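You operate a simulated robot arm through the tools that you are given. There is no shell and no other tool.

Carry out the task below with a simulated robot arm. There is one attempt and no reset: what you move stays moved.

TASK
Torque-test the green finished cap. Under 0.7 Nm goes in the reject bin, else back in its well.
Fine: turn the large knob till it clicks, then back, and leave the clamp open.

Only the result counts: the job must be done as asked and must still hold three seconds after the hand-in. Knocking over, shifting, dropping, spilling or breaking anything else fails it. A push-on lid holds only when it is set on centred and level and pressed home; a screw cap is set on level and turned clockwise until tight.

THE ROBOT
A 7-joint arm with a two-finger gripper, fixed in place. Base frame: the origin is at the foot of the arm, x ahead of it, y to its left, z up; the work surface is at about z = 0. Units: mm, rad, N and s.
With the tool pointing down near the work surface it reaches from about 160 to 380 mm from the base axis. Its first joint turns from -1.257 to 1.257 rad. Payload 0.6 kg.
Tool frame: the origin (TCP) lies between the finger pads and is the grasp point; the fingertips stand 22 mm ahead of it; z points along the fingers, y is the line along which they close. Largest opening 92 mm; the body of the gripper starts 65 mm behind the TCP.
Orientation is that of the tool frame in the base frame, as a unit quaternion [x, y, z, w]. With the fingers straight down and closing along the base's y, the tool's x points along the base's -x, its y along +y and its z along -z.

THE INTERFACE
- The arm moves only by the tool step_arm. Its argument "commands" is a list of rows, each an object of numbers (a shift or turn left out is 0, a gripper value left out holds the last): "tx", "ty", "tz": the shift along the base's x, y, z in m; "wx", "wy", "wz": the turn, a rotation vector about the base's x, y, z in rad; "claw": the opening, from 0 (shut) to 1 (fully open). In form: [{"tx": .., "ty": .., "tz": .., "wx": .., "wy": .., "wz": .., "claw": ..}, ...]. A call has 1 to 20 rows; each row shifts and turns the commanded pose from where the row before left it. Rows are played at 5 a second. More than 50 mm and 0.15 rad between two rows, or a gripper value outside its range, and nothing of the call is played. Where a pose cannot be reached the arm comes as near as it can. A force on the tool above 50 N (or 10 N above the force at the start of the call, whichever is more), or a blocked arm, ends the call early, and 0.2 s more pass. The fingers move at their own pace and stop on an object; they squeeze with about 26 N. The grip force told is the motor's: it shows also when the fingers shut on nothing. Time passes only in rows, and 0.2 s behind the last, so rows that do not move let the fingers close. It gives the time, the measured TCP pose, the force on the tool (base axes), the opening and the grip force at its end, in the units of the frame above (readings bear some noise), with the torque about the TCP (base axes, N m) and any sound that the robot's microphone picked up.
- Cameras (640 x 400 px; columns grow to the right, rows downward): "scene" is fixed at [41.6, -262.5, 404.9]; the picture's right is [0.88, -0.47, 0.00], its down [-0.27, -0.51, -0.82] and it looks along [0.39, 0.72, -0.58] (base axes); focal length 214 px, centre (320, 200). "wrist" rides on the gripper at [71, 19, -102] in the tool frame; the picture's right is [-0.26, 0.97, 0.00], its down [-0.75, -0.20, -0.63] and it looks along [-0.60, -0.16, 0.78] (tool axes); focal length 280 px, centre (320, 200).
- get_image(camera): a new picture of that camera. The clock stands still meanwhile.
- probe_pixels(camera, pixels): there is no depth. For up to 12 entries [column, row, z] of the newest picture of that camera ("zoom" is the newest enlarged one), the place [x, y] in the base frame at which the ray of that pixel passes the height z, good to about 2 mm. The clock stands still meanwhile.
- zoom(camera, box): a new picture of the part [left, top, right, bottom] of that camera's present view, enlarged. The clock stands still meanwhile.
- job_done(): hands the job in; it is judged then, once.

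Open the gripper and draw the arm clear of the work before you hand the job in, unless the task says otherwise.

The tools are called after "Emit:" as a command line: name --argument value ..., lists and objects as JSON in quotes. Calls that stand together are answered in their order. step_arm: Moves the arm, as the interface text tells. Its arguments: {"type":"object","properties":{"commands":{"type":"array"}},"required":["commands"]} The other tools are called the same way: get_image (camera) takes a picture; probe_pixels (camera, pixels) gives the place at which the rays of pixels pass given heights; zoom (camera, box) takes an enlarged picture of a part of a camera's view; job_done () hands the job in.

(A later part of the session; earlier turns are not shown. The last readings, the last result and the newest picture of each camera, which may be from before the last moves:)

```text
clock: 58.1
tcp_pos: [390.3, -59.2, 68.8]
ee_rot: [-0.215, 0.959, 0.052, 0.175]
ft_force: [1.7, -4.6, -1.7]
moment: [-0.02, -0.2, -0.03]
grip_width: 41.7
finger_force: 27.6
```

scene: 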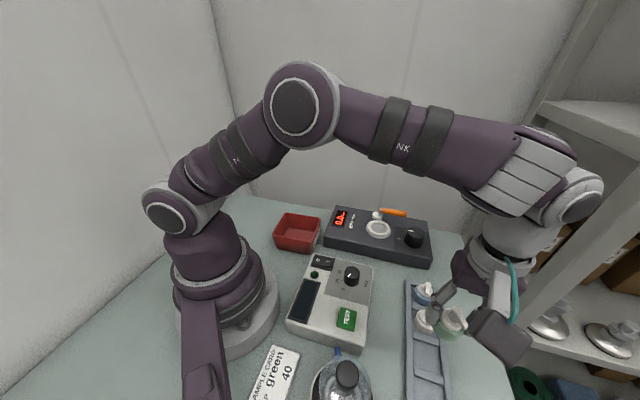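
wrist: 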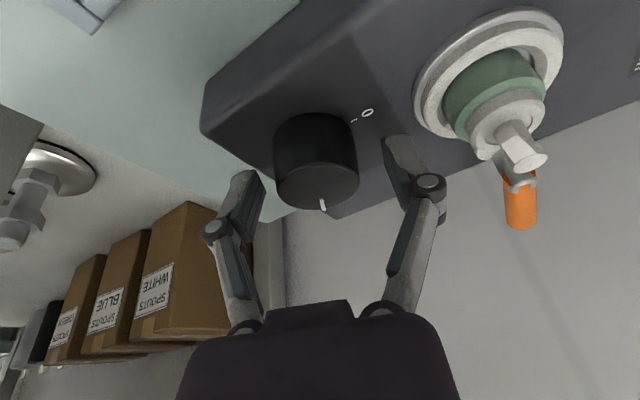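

Balanced grip now. I resume turning clockwise about the axis, in small batches.

Emit:
step_arm --commands '[{"wz": -0.06, "ty": 0.0003, "tx": -0.0001}, {"wz": -0.06, "ty": 0.0003, "tx": -0.0001}, {"wz": -0.06, "ty": 0.0003, "tx": -0.0001}, {"wz": -0.06, "ty": 0.0003, "tx": -0.0001}]'

Emit:
zoom --camera "scene" --box '[330, 190, 450, 260]'

```text
clock: 59.1
tcp_pos: [389.2, -58.7, 68.3]
ee_rot: [-0.098, 0.978, 0.029, 0.179]
ft_force: [9.3, -13.5, -13.0]
moment: [-0.16, -0.47, -0.08]
grip_width: 41.4
finger_force: 28.0
```

```text
5.33 times, centred on (390, 225) of scene
```

zoom: 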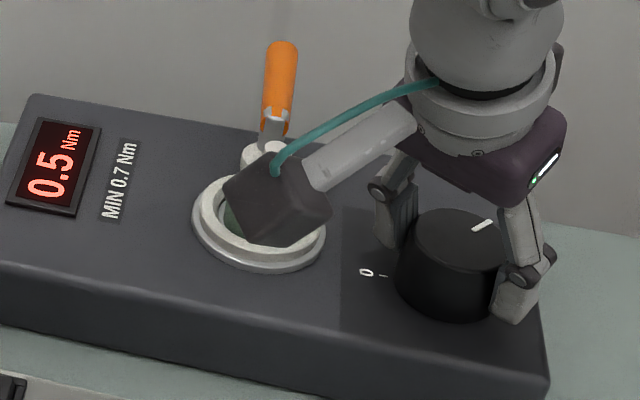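

The pointer moved on (now toward (490,221)); still 0.5, no click. I continue.

Emit:
step_arm --commands '[{"wz": -0.06, "ty": 0.0003, "tx": 0.0001}, {"wz": -0.06, "ty": 0.0003}, {"wz": -0.06, "ty": 0.0003}, {"wz": -0.06, "ty": 0.0003}]'

Emit:
zoom --camera "scene" --box '[330, 190, 450, 260]'

```text
clock: 60.1
tcp_pos: [390.5, -57.6, 68.2]
ee_rot: [0.019, 0.983, 0.009, 0.183]
ft_force: [5.0, -14.6, -1.4]
moment: [-0.2, 0.0, 0.34]
grip_width: 42.2
finger_force: 27.5
```

```text
5.33 times, centred on (390, 225) of scene
```

zoom: 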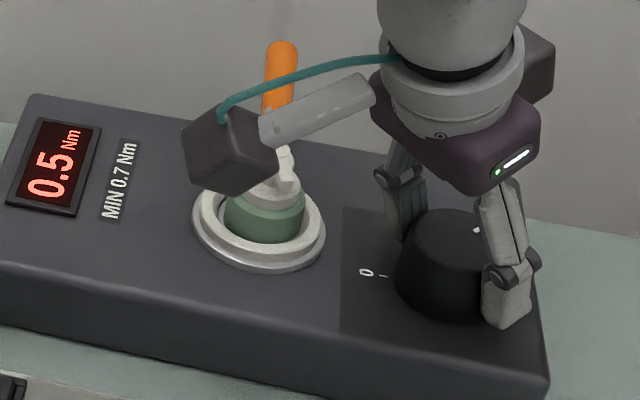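

Still 0.5 with rising resistance (0.34 N m). I check via the wrist camera that the knob still follows.

Emit:
get_image --camera "wrist"

Emit:
step_arm --commands '[{"wz": -0.05, "ty": 0.0002}, {"wz": -0.05, "ty": 0.0002}]'

Emit:
get_image --camera "wrist"

Emit:
zoom --camera "scene" --box '[330, 190, 450, 260]'

```text
taken
```

wrist: 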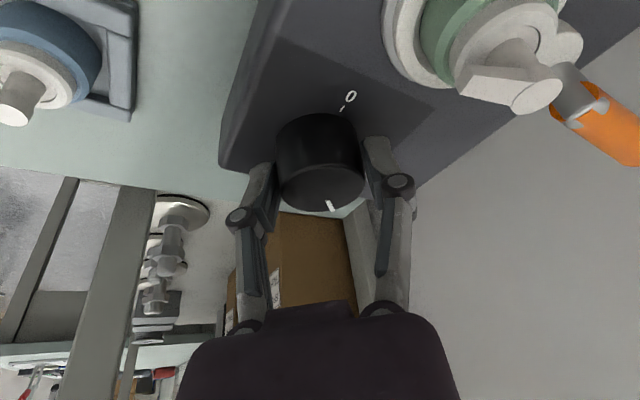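

```text
clock: 60.7
tcp_pos: [390.9, -56.7, 68.7]
ee_rot: [0.069, 0.981, -0.002, 0.183]
ft_force: [2.5, -18.6, 6.8]
moment: [-0.42, -0.01, 0.14]
grip_width: 41.3
finger_force: 27.6
```

```text
taken
```

wrist: 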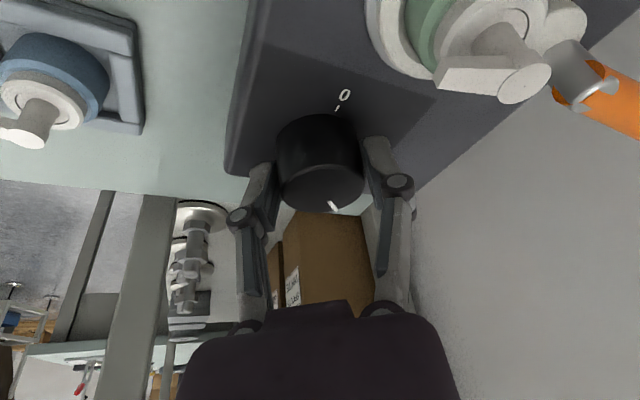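

```text
5.33 times, centred on (390, 225) of scene
```

zoom: 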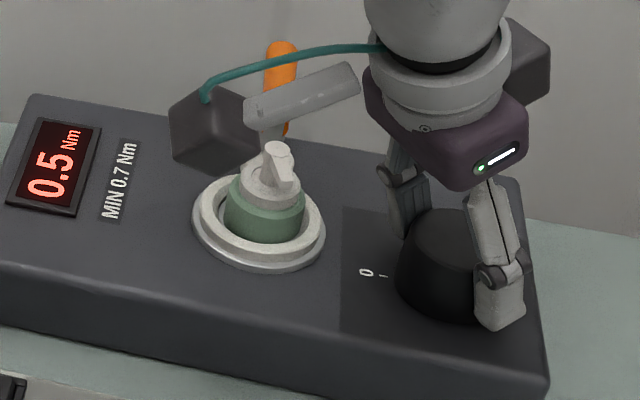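

The pointer lags slightly in the gripper frame. I turn a bit more while watching if the knob slips in the grip.

Emit:
step_arm --commands '[{"wz": -0.05, "ty": -0.0003}, {"wz": -0.05, "ty": 0.0002}, {"wz": -0.05, "ty": 0.0002}, {"wz": -0.05, "ty": 0.0002}]'

Emit:
get_image --camera "wrist"

Emit:
zoom --camera "scene" --box '[330, 190, 450, 260]'

```text
clock: 61.7
tcp_pos: [389.8, -56.6, 69.4]
ee_rot: [0.166, 0.969, -0.019, 0.18]
ft_force: [-1.3, -19.9, -7.3]
moment: [-0.24, -0.08, 0.42]
grip_width: 41.7
finger_force: 28.1
```

```text
taken
```

wrist: 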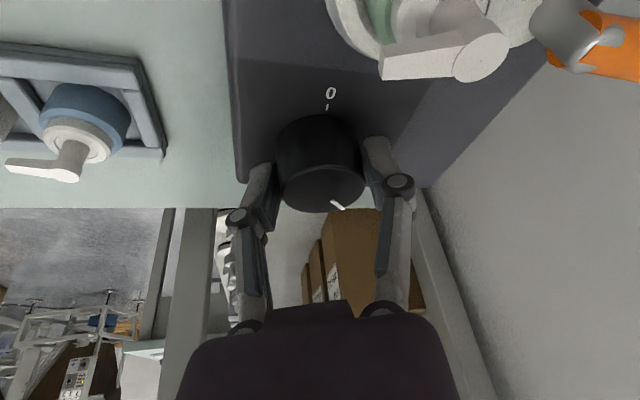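

```text
5.33 times, centred on (390, 225) of scene
```

zoom: 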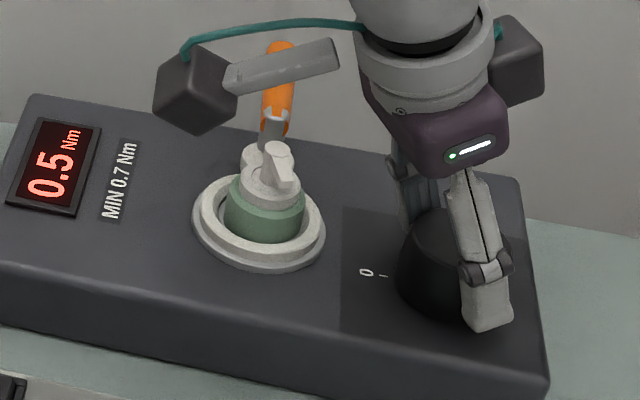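

The knob seems to have stopped turning while the gripper slips (resisting ≈0.5 N m, no click). I enlarge to measure the pointer's actual angle.

Emit:
zoom --camera "wrist" --box '[270, 80, 380, 220]'

Emit:
probe_pixels --camera "wrist" --pixels '[[344, 209, 70], [333, 201, 70], [327, 107, 42], [320, 186, 70]]'

Emit:
zoom --camera "scene" --box '[330, 200, 360, 230]'

```text
2.86 times, centred on (325, 150) of wrist
```

zoom: 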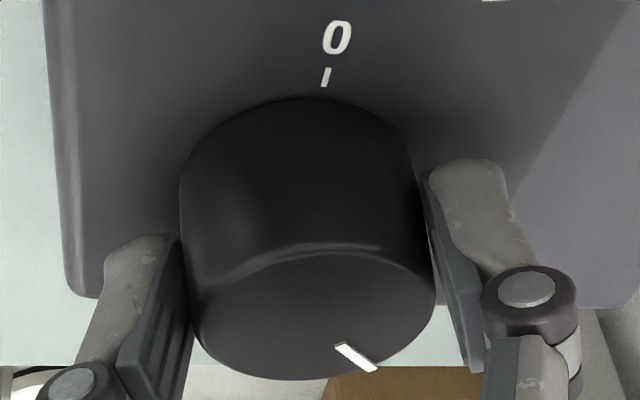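

```text
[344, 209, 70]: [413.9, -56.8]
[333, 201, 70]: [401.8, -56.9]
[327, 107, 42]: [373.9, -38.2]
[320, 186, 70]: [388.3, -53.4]
```

```text
13.33 times, centred on (345, 215) of scene
```

zoom: 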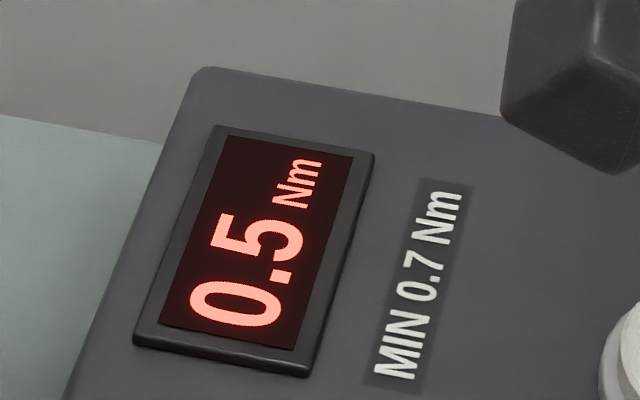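

The pointer now points about 0° (tick at ~138°), i.e. ~137° turned. I probe the earlier pointer pixels in the fixed scene view to see how the angle progressed after the regrip.

Emit:
probe_pixels --camera "scene" --pixels '[[418.1, 230.3, 70], [420.0, 227.6, 70], [419.1, 230.6, 70], [421.9, 228.9, 70], [416.6, 232.6, 70]]'

Emit:
step_arm --commands '[{"wz": -0.05}, {"wz": -0.05}, {"wz": -0.05}]'

Emit:
zoom --camera "wrist" --box '[270, 80, 380, 220]'

Emit:
probe_pixels --camera "zoom" --pixels '[[375, 365, 70], [338, 345, 70]]'

```text
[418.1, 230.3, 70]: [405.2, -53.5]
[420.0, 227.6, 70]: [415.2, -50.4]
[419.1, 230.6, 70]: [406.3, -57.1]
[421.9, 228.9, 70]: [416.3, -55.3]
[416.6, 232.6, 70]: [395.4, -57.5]
```

```text
clock: 62.5
tcp_pos: [389.5, -54.1, 69.5]
ee_rot: [0.237, 0.954, -0.032, 0.179]
ft_force: [4.6, -12.3, -11.4]
moment: [-0.55, -0.17, 0.2]
grip_width: 41.5
finger_force: 28.2
```

```text
2.86 times, centred on (325, 150) of wrist
```

zoom: 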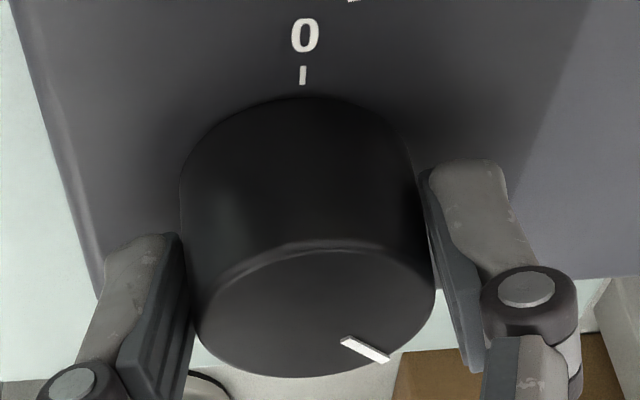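

```text
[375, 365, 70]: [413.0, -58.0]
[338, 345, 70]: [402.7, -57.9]
```

The knob turned freely to pointer ≈0° and then resists, with the grip slipping. Stray axial/side loads use up friction, so I'll open, rotate back in place and regrip unloaded.

Emit:
step_arm --commands '[{"claw": 0.5}, {"claw": 0.6}, {}, {"wz": 0.1, "tx": -0.0001, "ty": -0.0005}, {"wz": 0.1, "tx": -0.0001, "ty": -0.0005}, {"wz": 0.1, "tx": -0.0001, "ty": -0.0005}, {"wz": 0.1, "ty": -0.0006}, {"wz": 0.1, "ty": -0.0006}, {"wz": 0.1, "ty": -0.0006}, {}]'

Emit:
zoom --camera "scene" --box '[390, 210, 440, 260]'

Emit:
zoom --camera "wrist" --box '[230, 80, 430, 230]'

```text
clock: 64.7
tcp_pos: [390.1, -58.7, 70.4]
ee_rot: [-0.056, 0.982, 0.022, 0.181]
ft_force: [-0.1, -0.1, -0.7]
moment: [-0.02, -0.04, 0.01]
grip_width: 55.0
finger_force: 0.1
```

```text
8.00 times, centred on (415, 235) of scene
```

zoom: 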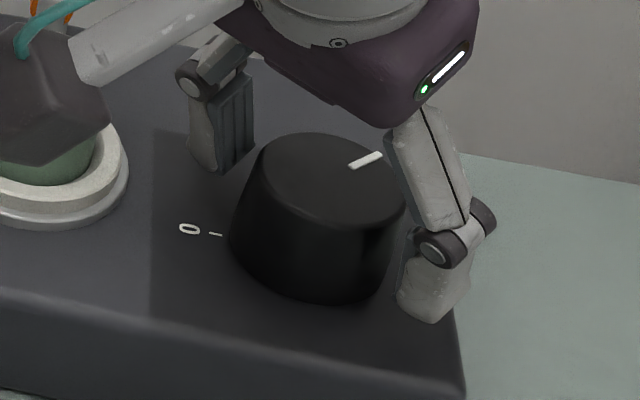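

```text
2.67 times, centred on (330, 155) of wrist
```

zoom: 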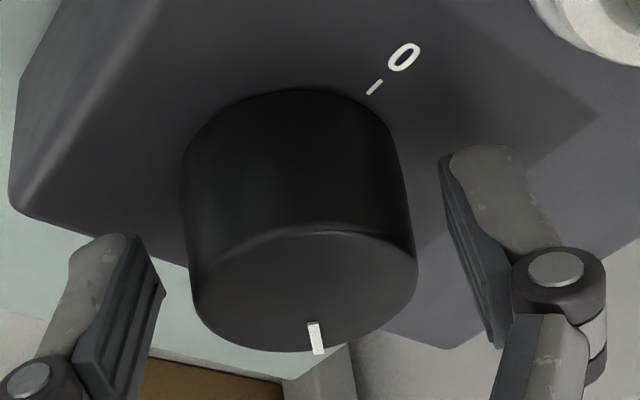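

Knob pointer at ~3°, fingers evenly spaced around it. I close again and check the loads.

Emit:
step_arm --commands '[{"tz": -0.001, "claw": 0.45}, {"claw": 0.0}, {}, {}, {}]'

```text
clock: 65.9
tcp_pos: [389.7, -59.0, 68.0]
ee_rot: [-0.057, 0.982, 0.023, 0.181]
ft_force: [-13.8, 19.5, 17.0]
moment: [0.19, 0.11, 0.3]
grip_width: 41.7
finger_force: 27.9
```

I relieve the loads (−14, +19, +17 N) before turning.

Emit:
step_arm --commands '[{"tx": -0.0002, "ty": 0.0008, "tz": 0.0003}, {}]'

Emit:
step_arm --commands '[{"wz": -0.05, "ty": 0.0003}, {"wz": -0.05, "ty": 0.0003}, {}]'

```text
clock: 66.5
tcp_pos: [390.7, -58.8, 68.0]
ee_rot: [-0.055, 0.981, 0.022, 0.182]
ft_force: [-14.8, 13.1, 16.7]
moment: [0.05, 0.02, 0.42]
grip_width: 41.6
finger_force: 28.2
```

```text
clock: 67.3
tcp_pos: [389.6, -57.5, 67.2]
ee_rot: [-0.005, 0.984, 0.012, 0.18]
ft_force: [-4.6, 18.8, -18.8]
moment: [-0.16, 0.01, 0.43]
grip_width: 42.1
finger_force: 28.0
```

Resistance shows again (~0.35–0.4 N m). I turn further and look at whether the pointer moves.

Emit:
step_arm --commands '[{"wz": -0.06, "tz": -0.0003, "ty": 0.0005}, {"wz": -0.06, "ty": 0.0003}, {"wz": -0.06, "ty": 0.0003}]'

Emit:
zoom --camera "wrist" --box '[230, 80, 430, 230]'

Emit:
zoom --camera "scene" --box '[330, 190, 450, 260]'

```text
clock: 68.1
tcp_pos: [390.9, -57.1, 68.6]
ee_rot: [0.083, 0.979, -0.004, 0.186]
ft_force: [-1.4, 9.0, 3.1]
moment: [0.09, 0.05, 0.25]
grip_width: 41.5
finger_force: 27.9
```

```text
2.67 times, centred on (330, 155) of wrist
```

zoom: 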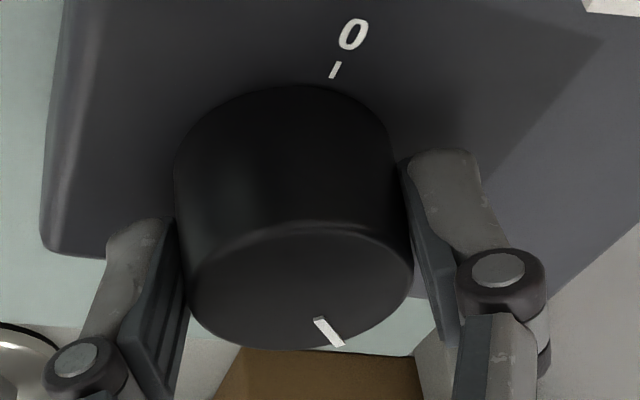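

```text
5.33 times, centred on (390, 225) of scene
```

zoom: 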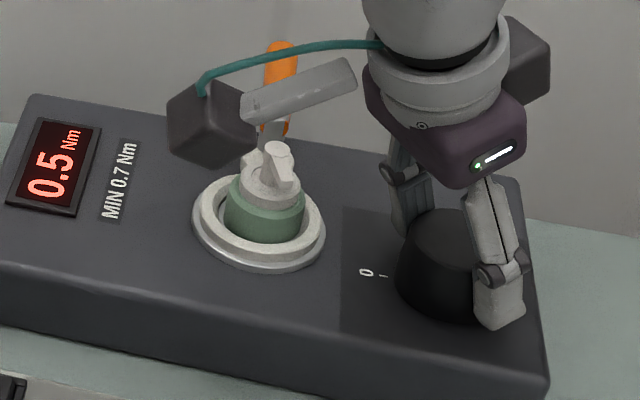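

The knob is at a hard stop (pointer ≈0°) with no click heard and the display flat at 0.5. I release, rise, and inspect the dial's far side and the clamp.

Emit:
step_arm --commands '[{"claw": 0.5}, {"claw": 0.65}, {}, {"tz": 0.02}, {"tz": 0.03}, {"tz": 0.03, "tx": -0.02, "ty": 0.02}, {"tz": 0.03, "tx": -0.02, "ty": 0.02}, {}]'

Emit:
get_image --camera "wrist"

Emit:
get_image --camera "scene"

```text
clock: 69.9
tcp_pos: [348.6, -16.6, 178.2]
ee_rot: [0.082, 0.98, -0.004, 0.183]
ft_force: [0.1, 0.0, -0.1]
moment: [-0.01, -0.04, 0.01]
grip_width: 59.7
finger_force: 0.0
```

```text
taken
```

wrist: 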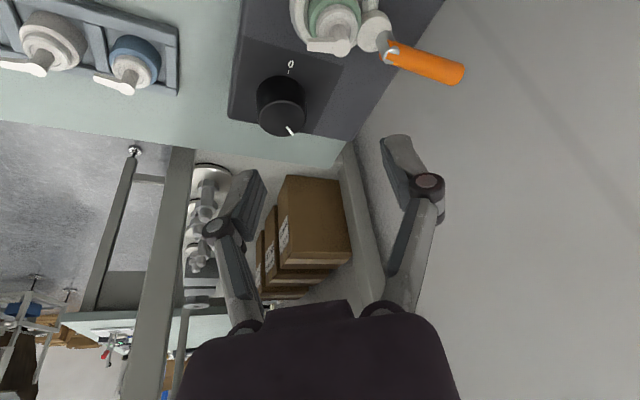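

```text
taken
```

scene: 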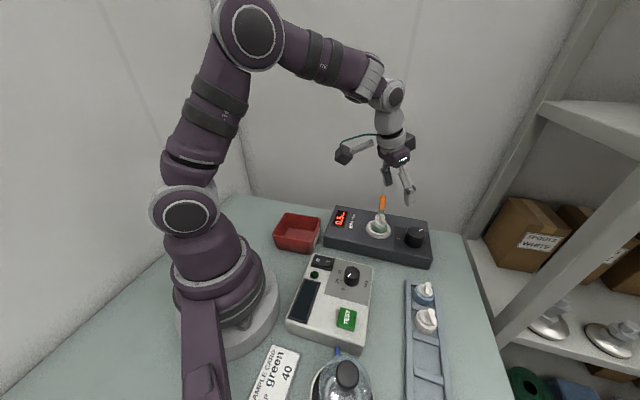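

I enlarge the knob and the clamp in the wrist view, and the clamp and display in the scene view.

Emit:
zoom --camera "wrist" --box '[230, 40, 350, 160]'

Emit:
zoom --camera "wrist" --box '[280, 0, 480, 110]'

Emit:
zoom --camera "scene" --box '[350, 185, 440, 250]'

```text
3.33 times, centred on (290, 100) of wrist
```

zoom: 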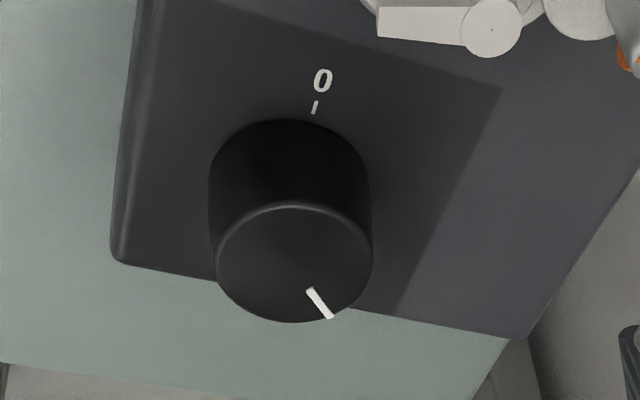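

```text
3.20 times, centred on (380, 55) of wrist
```

zoom: 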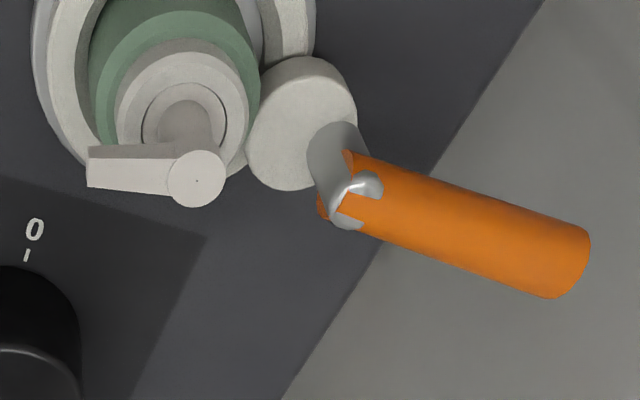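

```text
6.15 times, centred on (395, 218) of scene
```

zoom: 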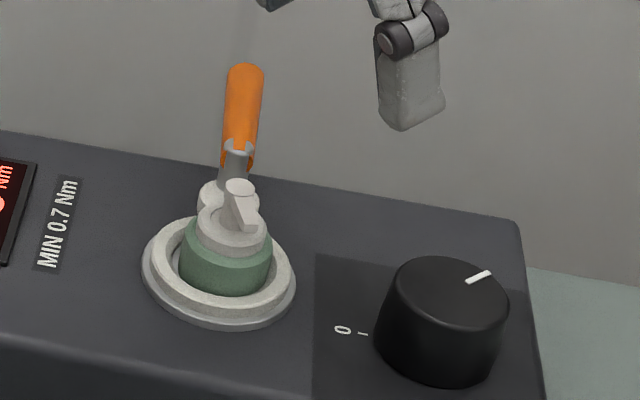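

I probe the lever's direction now and at the start to learn how far it turned.

Emit:
probe_pixels --camera "wrist" --pixels '[[391, 52, 84], [458, 74, 80], [374, 31, 58], [336, 48, 88], [337, 37, 66], [310, 45, 86]]'

Emit:
probe_pixels --camera "scene" --pixels '[[381.5, 209.5, 84], [383, 197.5, 80], [381, 216.5, 58]]'

```text
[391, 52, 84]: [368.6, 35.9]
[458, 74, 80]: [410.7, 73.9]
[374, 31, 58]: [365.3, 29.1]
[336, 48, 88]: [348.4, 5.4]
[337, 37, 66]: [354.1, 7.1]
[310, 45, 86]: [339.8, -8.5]
```

```text
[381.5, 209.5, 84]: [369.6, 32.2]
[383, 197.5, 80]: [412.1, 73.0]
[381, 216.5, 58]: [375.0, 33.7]
```

The lever turned ~87° (a full quarter-turn to its stop), so the clamp is properly closed. I go back to the knob, descending around it with open fingers.

Emit:
step_arm --commands '[{"tx": 0.0105, "ty": -0.01, "tz": -0.01}, {"tx": 0.0105, "ty": -0.01, "tz": -0.015}, {"tx": 0.0105, "ty": -0.01, "tz": -0.015}, {"tx": 0.0105, "ty": -0.01, "tz": -0.015}, {"tz": -0.01}, {}]'

Emit:
zoom --camera "wrist" --box '[210, 40, 440, 220]'

```text
clock: 71.3
tcp_pos: [391.6, -55.7, 115.3]
ee_rot: [0.083, 0.98, -0.004, 0.183]
ft_force: [-0.4, 0.7, 0.1]
moment: [0.01, 0.02, -0.01]
grip_width: 60.0
finger_force: 0.1
```

```text
2.22 times, centred on (325, 130) of wrist
```

zoom: 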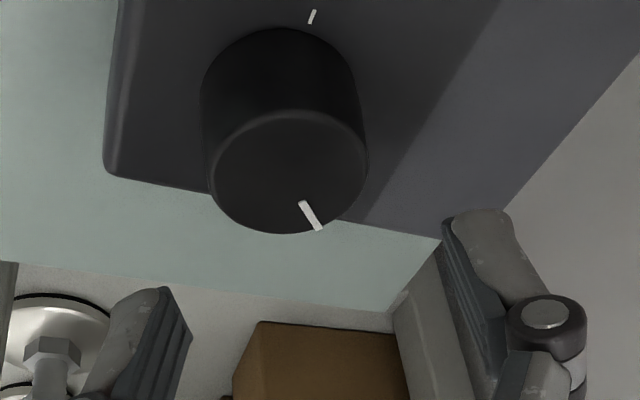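

Aligned over the knob to ~2 mm. I descend and rotate in place clockwise with open fingers to yaw ≈ −1.35.

Emit:
step_arm --commands '[{"tz": -0.012, "ty": -0.0008}, {"tz": -0.012}, {"tz": -0.012}, {"tz": -0.009}, {}]'

Emit:
step_arm --commands '[{"wz": -0.118, "ty": 0.0006}, {"wz": -0.118, "tx": 0.0002, "ty": 0.0006}, {"wz": -0.118, "tx": 0.0003, "ty": 0.0005}, {"wz": -0.118, "tx": 0.0003, "ty": 0.0005}, {"wz": -0.118, "tx": 0.0004, "ty": 0.0005}, {"wz": -0.118, "tx": 0.0004, "ty": 0.0004}, {"wz": -0.118, "tx": 0.0005, "ty": 0.0004}, {"wz": -0.118, "tx": 0.0005, "ty": 0.0003}, {"wz": -0.118, "tx": 0.0006, "ty": 0.0003}, {"wz": -0.09, "tx": 0.0005, "ty": 0.0002}, {}]'

Emit:
get_image --camera "wrist"

Emit:
zoom --camera "wrist" --box '[220, 80, 440, 230]'

```text
clock: 72.5
tcp_pos: [392.2, -59.0, 70.0]
ee_rot: [0.083, 0.98, -0.004, 0.182]
ft_force: [0.3, -0.2, 0.1]
moment: [0.02, 0.0, -0.03]
grip_width: 59.6
finger_force: 0.1
```

```text
clock: 74.9
tcp_pos: [395.0, -52.1, 68.8]
ee_rot: [0.603, 0.776, -0.103, 0.152]
ft_force: [0.0, 0.5, 0.1]
moment: [-0.01, 0.01, 0.0]
grip_width: 59.8
finger_force: 0.0
```

```text
taken
```

wrist: 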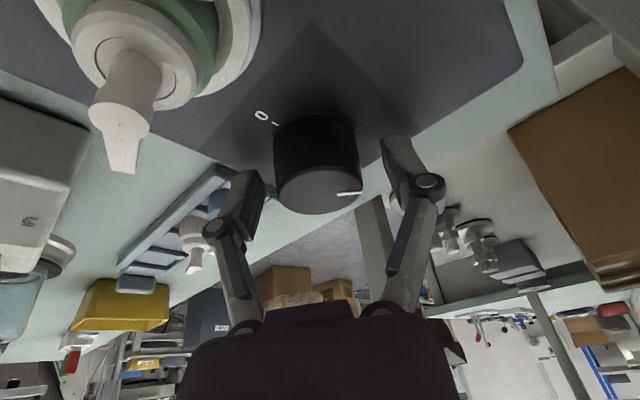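

```text
2.67 times, centred on (330, 155) of wrist
```

zoom: 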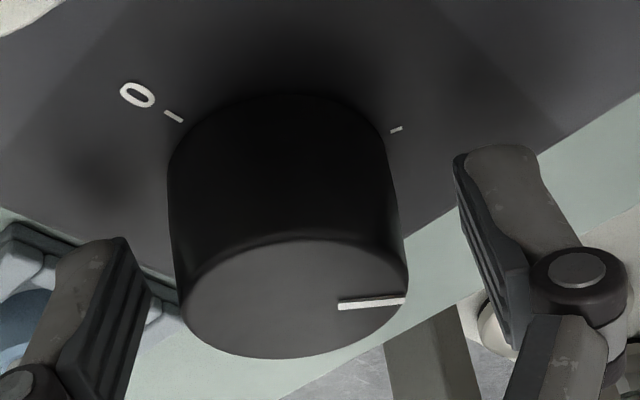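

There's a second tick right of the knob at zoom (397,129). I probe both ticks and the pointer.

Emit:
probe_pixels --camera "zoom" --pixels '[[391, 131, 42], [402, 128, 42], [166, 112, 42], [182, 121, 42], [340, 304, 70], [404, 301, 70], [295, 298, 70]]'

```text
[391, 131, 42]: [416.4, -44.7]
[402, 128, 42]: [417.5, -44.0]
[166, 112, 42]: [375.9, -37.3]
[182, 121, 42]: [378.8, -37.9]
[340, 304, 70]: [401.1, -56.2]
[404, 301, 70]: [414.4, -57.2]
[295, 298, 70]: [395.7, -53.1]
```

The second tick lies at ~31°, about 104° from 0; the pointer (≈−2°) is past it, where the reading levelled at 0.5. I now grip and turn back counter-clockwise, listening.

Emit:
step_arm --commands '[{"claw": 0.45}, {"claw": 0.0}, {}, {}, {}]'

```text
clock: 76.1
tcp_pos: [393.9, -52.8, 66.8]
ee_rot: [0.604, 0.776, -0.104, 0.15]
ft_force: [-42.0, -17.8, 16.4]
moment: [-0.59, 1.02, -0.15]
grip_width: 41.5
finger_force: 28.4
```

Side load is −42 N in x; I shift about 1.5 mm that way to centre.

Emit:
step_arm --commands '[{"tx": -0.0008, "ty": -0.0003, "tz": 0.0002}, {}]'

Emit:
step_arm --commands '[{"tx": -0.0007, "ty": -0.0002}, {}]'

```text
clock: 76.7
tcp_pos: [393.7, -53.5, 67.6]
ee_rot: [0.602, 0.777, -0.104, 0.151]
ft_force: [-28.2, -26.1, -10.3]
moment: [-0.33, 0.27, -0.11]
grip_width: 40.9
finger_force: 28.1
```

```text
clock: 77.3
tcp_pos: [395.0, -52.6, 68.2]
ee_rot: [0.602, 0.777, -0.102, 0.151]
ft_force: [-10.6, -16.5, -20.3]
moment: [-0.32, 0.2, -0.02]
grip_width: 41.3
finger_force: 28.0
```

Good. Now I turn counter-clockwise in small batches.

Emit:
step_arm --commands '[{"wz": 0.06, "tx": -0.0004, "ty": -0.0002, "tz": -0.0004}, {"wz": 0.06, "tx": -0.0003, "ty": -0.0001}, {"wz": 0.06, "tx": -0.0003, "ty": -0.0001}, {"wz": 0.06, "tx": -0.0003, "ty": -0.0001}]'

Emit:
zoom --camera "scene" --box '[330, 190, 450, 260]'

```text
clock: 78.3
tcp_pos: [393.8, -55.5, 68.5]
ee_rot: [0.503, 0.845, -0.082, 0.162]
ft_force: [0.0, 2.4, -21.9]
moment: [-0.15, 0.23, 0.03]
grip_width: 41.0
finger_force: 27.7
```

```text
5.33 times, centred on (390, 225) of scene
```

zoom: 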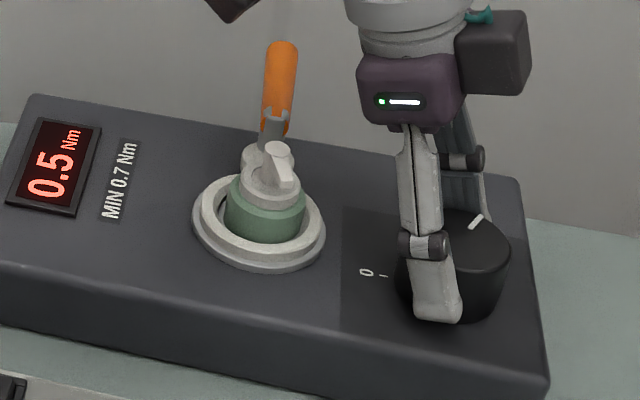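

Turning back works; display holds 0.5. I continue counter-clockwise.

Emit:
step_arm --commands '[{"wz": 0.06, "tx": -0.0003, "ty": -0.0002, "tz": -0.0005}, {"wz": 0.06, "tx": -0.0003, "ty": -0.0002}, {"wz": 0.06, "tx": -0.0002, "ty": -0.0002}, {"wz": 0.06, "tx": -0.0002, "ty": -0.0002}, {"wz": 0.06, "tx": -0.0002, "ty": -0.0002}]'

Emit:
zoom --camera "scene" --box '[330, 190, 450, 260]'

```text
clock: 79.5
tcp_pos: [392.3, -55.2, 67.8]
ee_rot: [0.371, 0.91, -0.056, 0.176]
ft_force: [30.3, 13.8, -23.1]
moment: [-0.27, 0.12, 0.1]
grip_width: 41.6
finger_force: 27.5
```

```text
5.33 times, centred on (390, 225) of scene
```

zoom: 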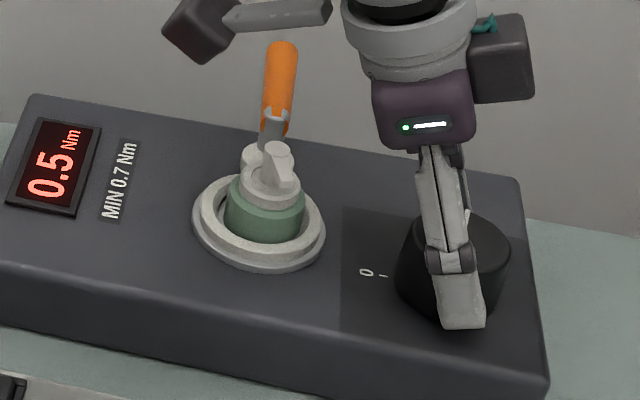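

I relieve the side load (+30,+14) and continue back.

Emit:
step_arm --commands '[{"wz": 0.06, "tx": 0.0005, "ty": 0.0002, "tz": -0.0004}, {"wz": 0.06, "tx": -0.0001, "ty": -0.0002}, {"wz": 0.06, "tx": -0.0001, "ty": -0.0002}, {"wz": 0.06, "tx": -0.0001, "ty": -0.0003}, {"wz": 0.06, "tx": -0.0001, "ty": -0.0003}]'

Emit:
step_arm --commands '[{"wz": 0.06, "tx": -0.0001, "ty": -0.0003}, {"wz": 0.06, "ty": -0.0003}, {"wz": 0.06, "ty": -0.0003}, {"wz": 0.06, "ty": -0.0003}]'

Emit:
get_image --camera "wrist"

Emit:
zoom --camera "scene" --box '[330, 190, 450, 260]'

```text
clock: 80.7
tcp_pos: [392.3, -55.5, 68.0]
ee_rot: [0.234, 0.954, -0.033, 0.183]
ft_force: [22.5, 5.5, 8.7]
moment: [-0.09, -0.51, 0.02]
grip_width: 41.4
finger_force: 27.6
```

```text
clock: 81.7
tcp_pos: [391.3, -56.7, 67.3]
ee_rot: [0.116, 0.976, -0.009, 0.182]
ft_force: [19.0, 11.7, 7.1]
moment: [-0.16, -0.45, 0.05]
grip_width: 41.0
finger_force: 28.1
```

```text
taken
```

wrist: 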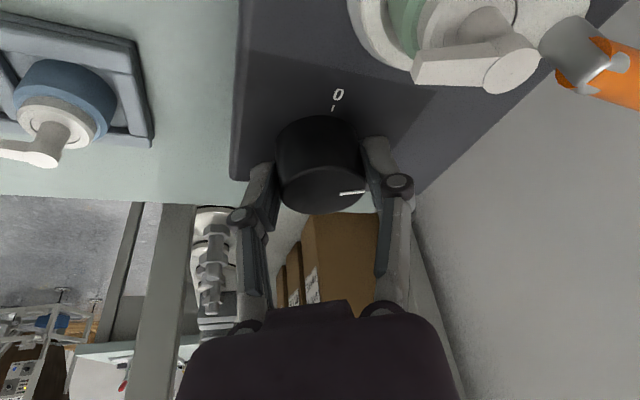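

```text
5.33 times, centred on (390, 225) of scene
```

zoom: 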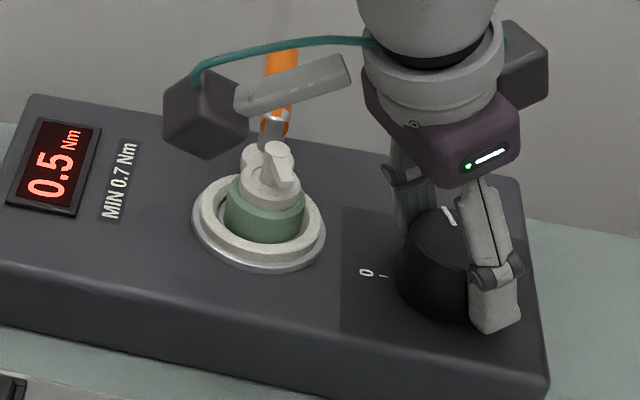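

The display stays latched at 0.5 Nm with the pointer back at ~65°. I continue toward 0.

Emit:
step_arm --commands '[{"wz": 0.06, "tx": 0.0003, "ty": -0.0001}, {"wz": 0.06, "ty": -0.0003}, {"wz": 0.06, "ty": -0.0003}, {"wz": 0.06, "ty": -0.0003}, {"wz": 0.06, "ty": -0.0003}]'

Emit:
step_arm --commands '[{"wz": 0.06, "ty": -0.0003}, {"wz": 0.06, "ty": -0.0003, "tx": 0.0001}, {"wz": 0.06, "ty": -0.0003, "tx": 0.0001}, {"wz": 0.06, "ty": -0.0003, "tx": 0.0001}]'

Emit:
zoom --camera "scene" --box '[330, 190, 450, 260]'

```text
clock: 82.9
tcp_pos: [391.3, -57.9, 67.2]
ee_rot: [-0.032, 0.983, 0.019, 0.181]
ft_force: [-5.8, 25.4, 4.3]
moment: [0.19, -0.24, 0.1]
grip_width: 41.2
finger_force: 28.0
```

```text
clock: 83.9
tcp_pos: [391.5, -58.8, 66.8]
ee_rot: [-0.15, 0.972, 0.042, 0.177]
ft_force: [-5.6, 35.9, -15.4]
moment: [-0.19, -0.33, 0.18]
grip_width: 41.3
finger_force: 28.2
```

```text
5.33 times, centred on (390, 225) of scene
```

zoom: 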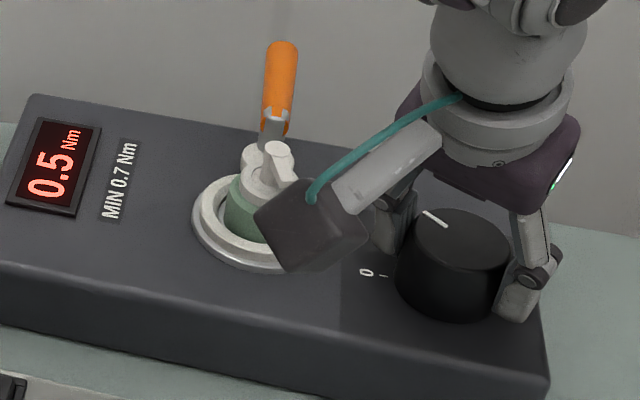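

Pointer ~30° short of 0. I relieve +y and keep turning back.

Emit:
step_arm --commands '[{"wz": 0.06, "ty": 0.0006, "tz": -0.0003}, {"wz": 0.06, "ty": -0.0001, "tx": 0.0001}, {"wz": 0.06, "ty": -0.0002, "tx": 0.0001}, {"wz": 0.06, "ty": -0.0002, "tx": 0.0001}]'

Emit:
step_arm --commands '[{"wz": 0.05, "ty": -0.0001, "tx": 0.0001}, {"wz": 0.05, "ty": -0.0002, "tx": 0.0001}]'

Emit:
get_image --camera "wrist"

Emit:
zoom --camera "scene" --box '[330, 190, 450, 260]'

```text
clock: 84.9
tcp_pos: [392.3, -58.9, 67.1]
ee_rot: [-0.265, 0.947, 0.063, 0.172]
ft_force: [-24.5, 35.7, 0.1]
moment: [-0.21, 0.82, 0.18]
grip_width: 41.1
finger_force: 27.7
```

```text
clock: 85.5
tcp_pos: [393.0, -60.0, 66.9]
ee_rot: [-0.312, 0.932, 0.069, 0.169]
ft_force: [-29.6, 28.2, 16.6]
moment: [0.68, 0.43, 0.12]
grip_width: 41.1
finger_force: 28.2
```

```text
taken
```

wrist: 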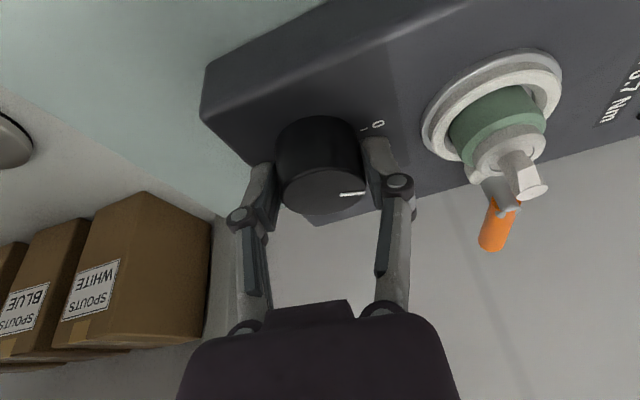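

```text
5.33 times, centred on (390, 225) of scene
```

zoom: 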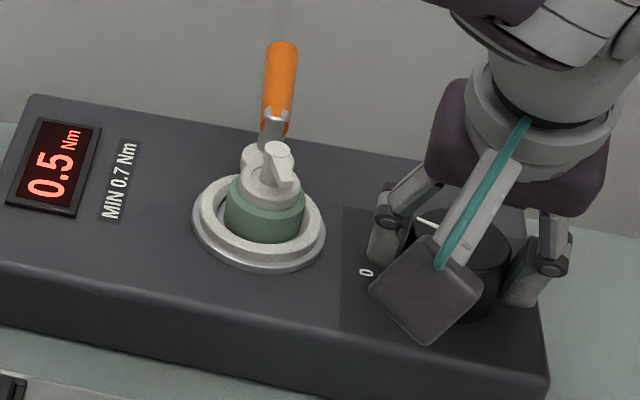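

About 20–25° remain to 0. I relieve (−30,+28) and finish the turn in small steps.

Emit:
step_arm --commands '[{"wz": 0.05, "tx": -0.0005, "ty": 0.0005, "tz": 0.0003}, {"wz": 0.05, "tx": 0.0001, "ty": 0.0}, {"wz": 0.05, "ty": -0.0001, "tx": 0.0002}, {"wz": 0.05, "ty": -0.0001, "tx": 0.0002}]'

Emit:
zoom --camera "wrist" --box '[230, 80, 430, 230]'

Emit:
probe_pixels --camera "wrist" --pixels '[[341, 193, 70], [364, 193, 70]]'

```text
clock: 86.5
tcp_pos: [392.7, -61.2, 66.5]
ee_rot: [-0.401, 0.898, 0.085, 0.162]
ft_force: [-5.0, 11.5, -4.6]
moment: [-0.13, -0.45, 0.03]
grip_width: 41.2
finger_force: 28.5
```

```text
2.67 times, centred on (330, 155) of wrist
```

zoom: 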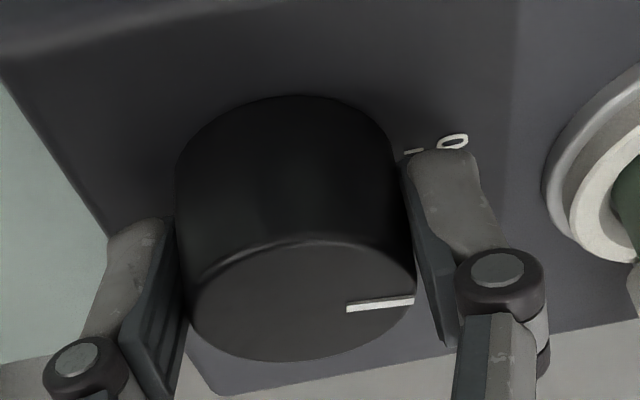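

```text
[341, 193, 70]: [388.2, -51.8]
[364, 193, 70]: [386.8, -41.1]
```

I probe the pointer and the 0 tick in the newest zoom.

Emit:
probe_pixels --camera "zoom" --pixels '[[348, 309, 70], [411, 300, 70], [406, 152, 42], [422, 149, 42]]'

```text
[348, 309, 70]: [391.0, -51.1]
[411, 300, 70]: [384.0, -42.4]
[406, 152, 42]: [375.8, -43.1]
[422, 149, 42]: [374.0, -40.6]
```

Pointer ≈129° vs tick ≈135–140°. I turn slightly more, feeling for the zero stop.

Emit:
step_arm --commands '[{"wz": 0.05, "tx": 0.0002}, {"wz": 0.05, "tx": 0.0002}, {}]'

Emit:
step_arm --commands '[{"wz": 0.05, "tx": 0.0002, "ty": 0.0002}, {"wz": 0.05, "tx": 0.0002}, {}]'

Emit:
zoom --camera "wrist" --box '[230, 80, 430, 230]'

Emit:
zoom --camera "scene" --box '[330, 190, 450, 260]'

```text
clock: 87.3
tcp_pos: [394.5, -60.5, 67.2]
ee_rot: [-0.444, 0.877, 0.092, 0.157]
ft_force: [5.7, -6.5, -11.1]
moment: [-0.59, 0.1, -0.01]
grip_width: 41.1
finger_force: 28.3
```

```text
clock: 88.1
tcp_pos: [393.1, -61.3, 67.1]
ee_rot: [-0.488, 0.854, 0.099, 0.152]
ft_force: [19.8, -13.6, -14.3]
moment: [0.04, -0.19, -0.62]
grip_width: 41.4
finger_force: 28.3
```

```text
2.67 times, centred on (330, 155) of wrist
```

zoom: 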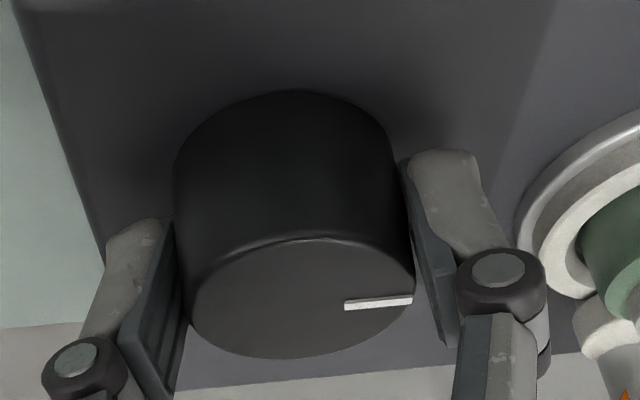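

```text
5.33 times, centred on (390, 225) of scene
```

zoom: 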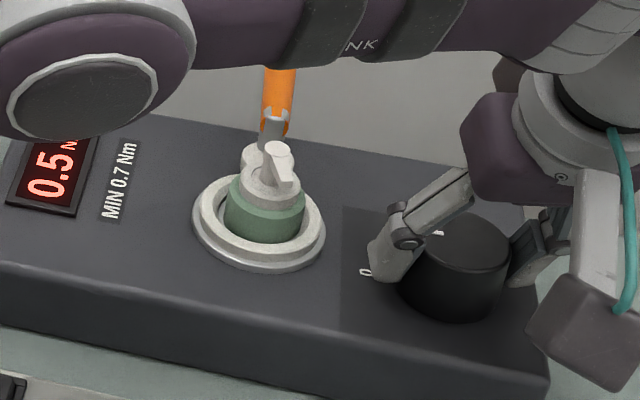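

Zero stop felt (−0.6 N m): the knob is back at 0. But no click was ever reported, so I repeat the test in one continuous clockwise stroke from here, listening in small batches.

Emit:
step_arm --commands '[{"wz": -0.08, "tx": 0.0, "ty": -0.0001}, {"wz": -0.08, "tx": -0.0003, "ty": 0.0002}, {"wz": -0.08, "tx": -0.0003, "ty": 0.0003}, {"wz": -0.08, "tx": -0.0003, "ty": 0.0003}]'

Emit:
zoom --camera "scene" --box '[330, 190, 450, 260]'

```text
clock: 89.1
tcp_pos: [392.7, -59.8, 67.1]
ee_rot: [-0.346, 0.92, 0.075, 0.167]
ft_force: [27.7, -6.9, -15.5]
moment: [-0.06, -0.51, -0.08]
grip_width: 41.1
finger_force: 27.9
```

```text
5.33 times, centred on (390, 225) of scene
```

zoom: 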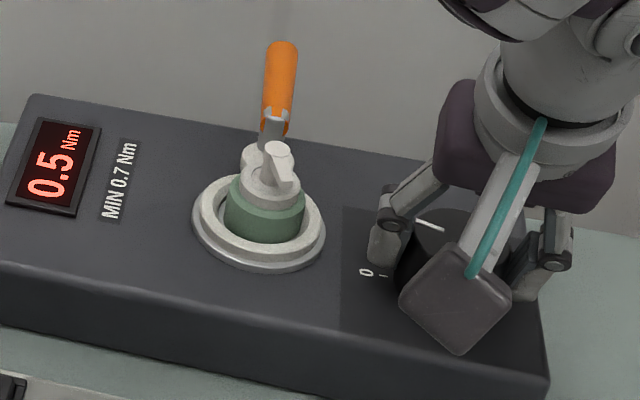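

Display keeps 0.5 (hold). I continue clockwise, relieving side load.

Emit:
step_arm --commands '[{"wz": -0.08, "tx": 0.0002, "ty": -0.0001}, {"wz": -0.08, "tx": -0.0002, "ty": 0.0003}, {"wz": -0.08, "tx": -0.0002, "ty": 0.0004}, {"wz": -0.08, "tx": -0.0001, "ty": 0.0004}]'

Emit:
step_arm --commands '[{"wz": -0.08, "tx": 0.0, "ty": 0.0004}, {"wz": -0.08, "tx": -0.0001, "ty": 0.0004}, {"wz": -0.08, "ty": 0.0004}, {"wz": -0.08, "ty": 0.0004}]'

Emit:
step_arm --commands '[{"wz": -0.08, "ty": 0.0004}, {"wz": -0.08, "ty": 0.0004}, {"wz": -0.08, "ty": 0.0004, "tx": 0.0001}, {"wz": -0.08, "ty": 0.0004, "tx": 0.0001}]'

Emit:
zoom --camera "scene" --box '[330, 190, 450, 260]'

```text
clock: 90.1
tcp_pos: [392.6, -57.5, 67.4]
ee_rot: [-0.193, 0.964, 0.045, 0.178]
ft_force: [24.4, -26.5, -3.4]
moment: [-0.36, -0.15, -0.07]
grip_width: 41.1
finger_force: 27.8
```

```text
clock: 91.1
tcp_pos: [392.4, -58.1, 67.7]
ee_rot: [-0.037, 0.983, 0.017, 0.181]
ft_force: [9.4, -35.7, 4.2]
moment: [-0.61, -0.76, -0.16]
grip_width: 41.2
finger_force: 27.9
```

```text
clock: 92.1
tcp_pos: [390.5, -56.8, 68.2]
ee_rot: [0.119, 0.976, -0.013, 0.181]
ft_force: [-10.1, -31.2, 16.4]
moment: [-0.75, 0.41, -0.14]
grip_width: 41.4
finger_force: 28.0
```

```text
5.33 times, centred on (390, 225) of scene
```

zoom: 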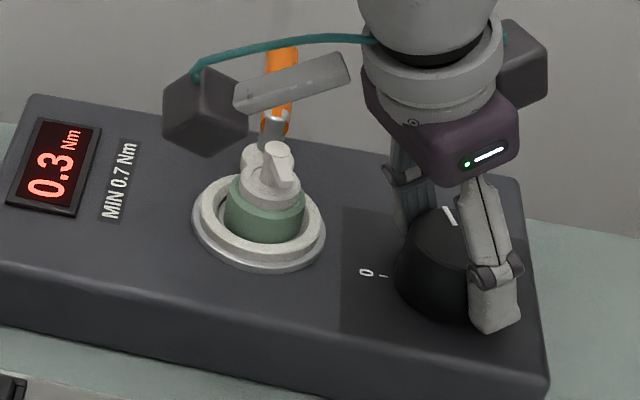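

The display now re-ramps live (0.3 Nm), so the earlier 0.5 was a held result. I relieve the side load and continue toward the click in small steps.

Emit:
step_arm --commands '[{"wz": -0.08, "ty": -0.0003, "tz": 0.0003}, {"wz": -0.08, "ty": 0.0003, "tx": 0.0001}, {"wz": -0.08, "ty": 0.0003, "tx": 0.0002}]'

Emit:
zoom --camera "scene" --box '[330, 190, 450, 260]'

Emit:
step_arm --commands '[{"wz": -0.08, "ty": 0.0001, "tx": 0.0001}, {"wz": -0.08, "ty": 0.0003, "tx": 0.0002}]'

Emit:
zoom --camera "scene" --box '[330, 190, 450, 260]'

```text
clock: 92.9
tcp_pos: [392.2, -56.2, 66.7]
ee_rot: [0.234, 0.955, -0.034, 0.18]
ft_force: [-19.3, -28.2, 5.2]
moment: [-0.35, 0.84, -0.13]
grip_width: 41.4
finger_force: 28.3
```

```text
5.33 times, centred on (390, 225) of scene
```

zoom: 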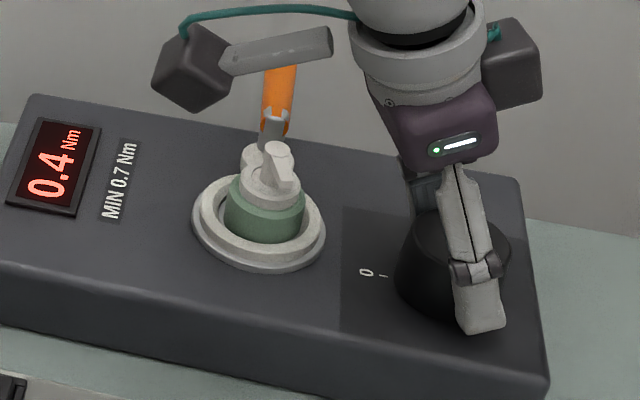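

```text
clock: 93.5
tcp_pos: [391.5, -54.6, 67.8]
ee_rot: [0.311, 0.933, -0.048, 0.175]
ft_force: [-14.7, -33.4, -22.8]
moment: [-0.41, 0.1, -0.14]
grip_width: 41.2
finger_force: 27.6
```

```text
5.33 times, centred on (390, 225) of scene
```

zoom: 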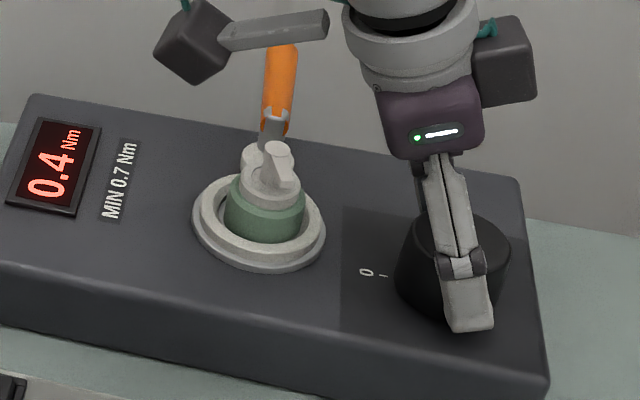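

0.4 Nm. I relieve loads and continue with small steps.

Emit:
step_arm --commands '[{"wz": -0.05, "ty": -0.0003, "tx": -0.0002, "tz": -0.0004}, {"wz": -0.05, "ty": 0.0001, "tx": 0.0001}]'

Emit:
step_arm --commands '[{"wz": -0.05, "ty": 0.0001, "tx": 0.0001}, {"wz": -0.05, "ty": 0.0001, "tx": 0.0001}]'

Emit:
zoom --camera "scene" --box '[330, 190, 450, 260]'

Emit:
step_arm --commands '[{"wz": -0.05, "ty": 0.0001, "tx": 0.0001}, {"wz": -0.05, "ty": 0.0001, "tx": 0.0002}]'

Emit:
zoom --camera "scene" --box '[330, 190, 450, 260]'

```text
clock: 94.1
tcp_pos: [391.8, -54.4, 67.4]
ee_rot: [0.356, 0.917, -0.057, 0.173]
ft_force: [-22.4, -32.5, -23.7]
moment: [-0.27, 0.3, -0.14]
grip_width: 41.3
finger_force: 27.6
```

```text
clock: 94.7
tcp_pos: [391.8, -54.6, 67.7]
ee_rot: [0.402, 0.897, -0.065, 0.171]
ft_force: [-21.8, -33.2, -22.1]
moment: [-0.4, 0.13, -0.12]
grip_width: 41.0
finger_force: 28.4
```

```text
5.33 times, centred on (390, 225) of scene
```

zoom: 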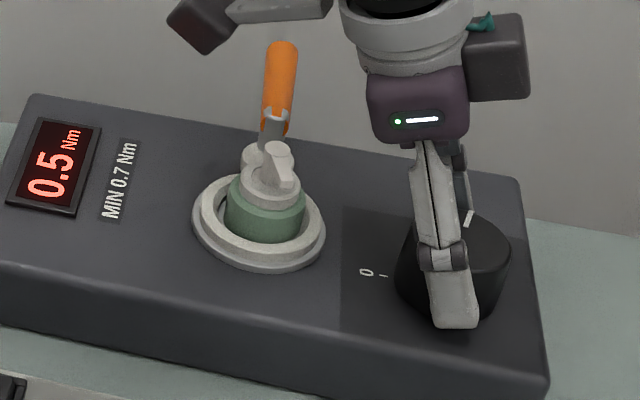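

```text
clock: 95.3
tcp_pos: [393.1, -54.0, 68.6]
ee_rot: [0.446, 0.876, -0.074, 0.167]
ft_force: [-45.6, -26.2, 13.2]
moment: [-0.23, 1.41, -0.19]
grip_width: 41.3
finger_force: 28.0
```

```text
5.33 times, centred on (390, 225) of scene
```

zoom: 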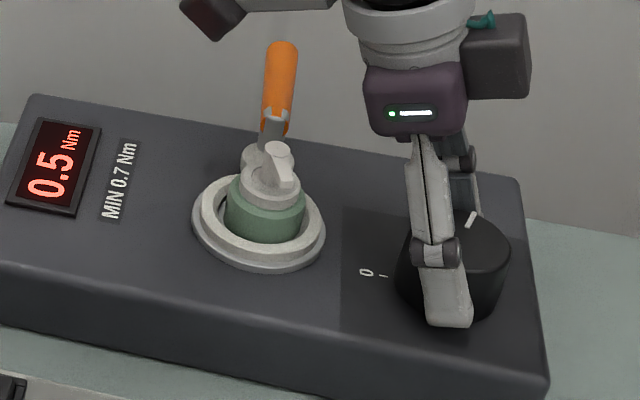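

0.5 Nm again at the second tick, no louder sound reported. I relieve the −46 N load and go slightly further to be sure the click point is passed.

Emit:
step_arm --commands '[{"tx": -0.0008, "ty": -0.0005}, {}]'

Emit:
step_arm --commands '[{"wz": -0.05, "tx": -0.0002, "ty": -0.0001}, {"wz": -0.05}, {"wz": -0.05, "tx": 0.0001}]'

Emit:
zoom --camera "scene" --box '[330, 190, 450, 260]'

```text
clock: 95.9
tcp_pos: [392.5, -55.0, 67.3]
ee_rot: [0.445, 0.876, -0.073, 0.169]
ft_force: [-20.6, -24.6, -12.2]
moment: [-0.82, 0.03, -0.14]
grip_width: 41.3
finger_force: 27.5
```

```text
clock: 96.7
tcp_pos: [392.7, -54.8, 66.8]
ee_rot: [0.508, 0.841, -0.084, 0.163]
ft_force: [-16.8, -12.8, -3.6]
moment: [-0.6, 0.47, -0.07]
grip_width: 41.0
finger_force: 28.1
```

```text
5.33 times, centred on (390, 225) of scene
```

zoom: 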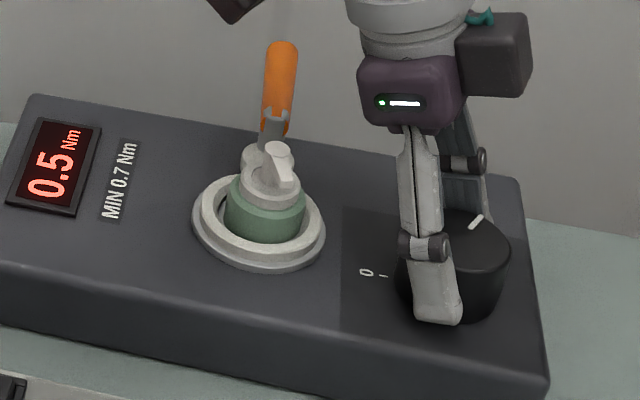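

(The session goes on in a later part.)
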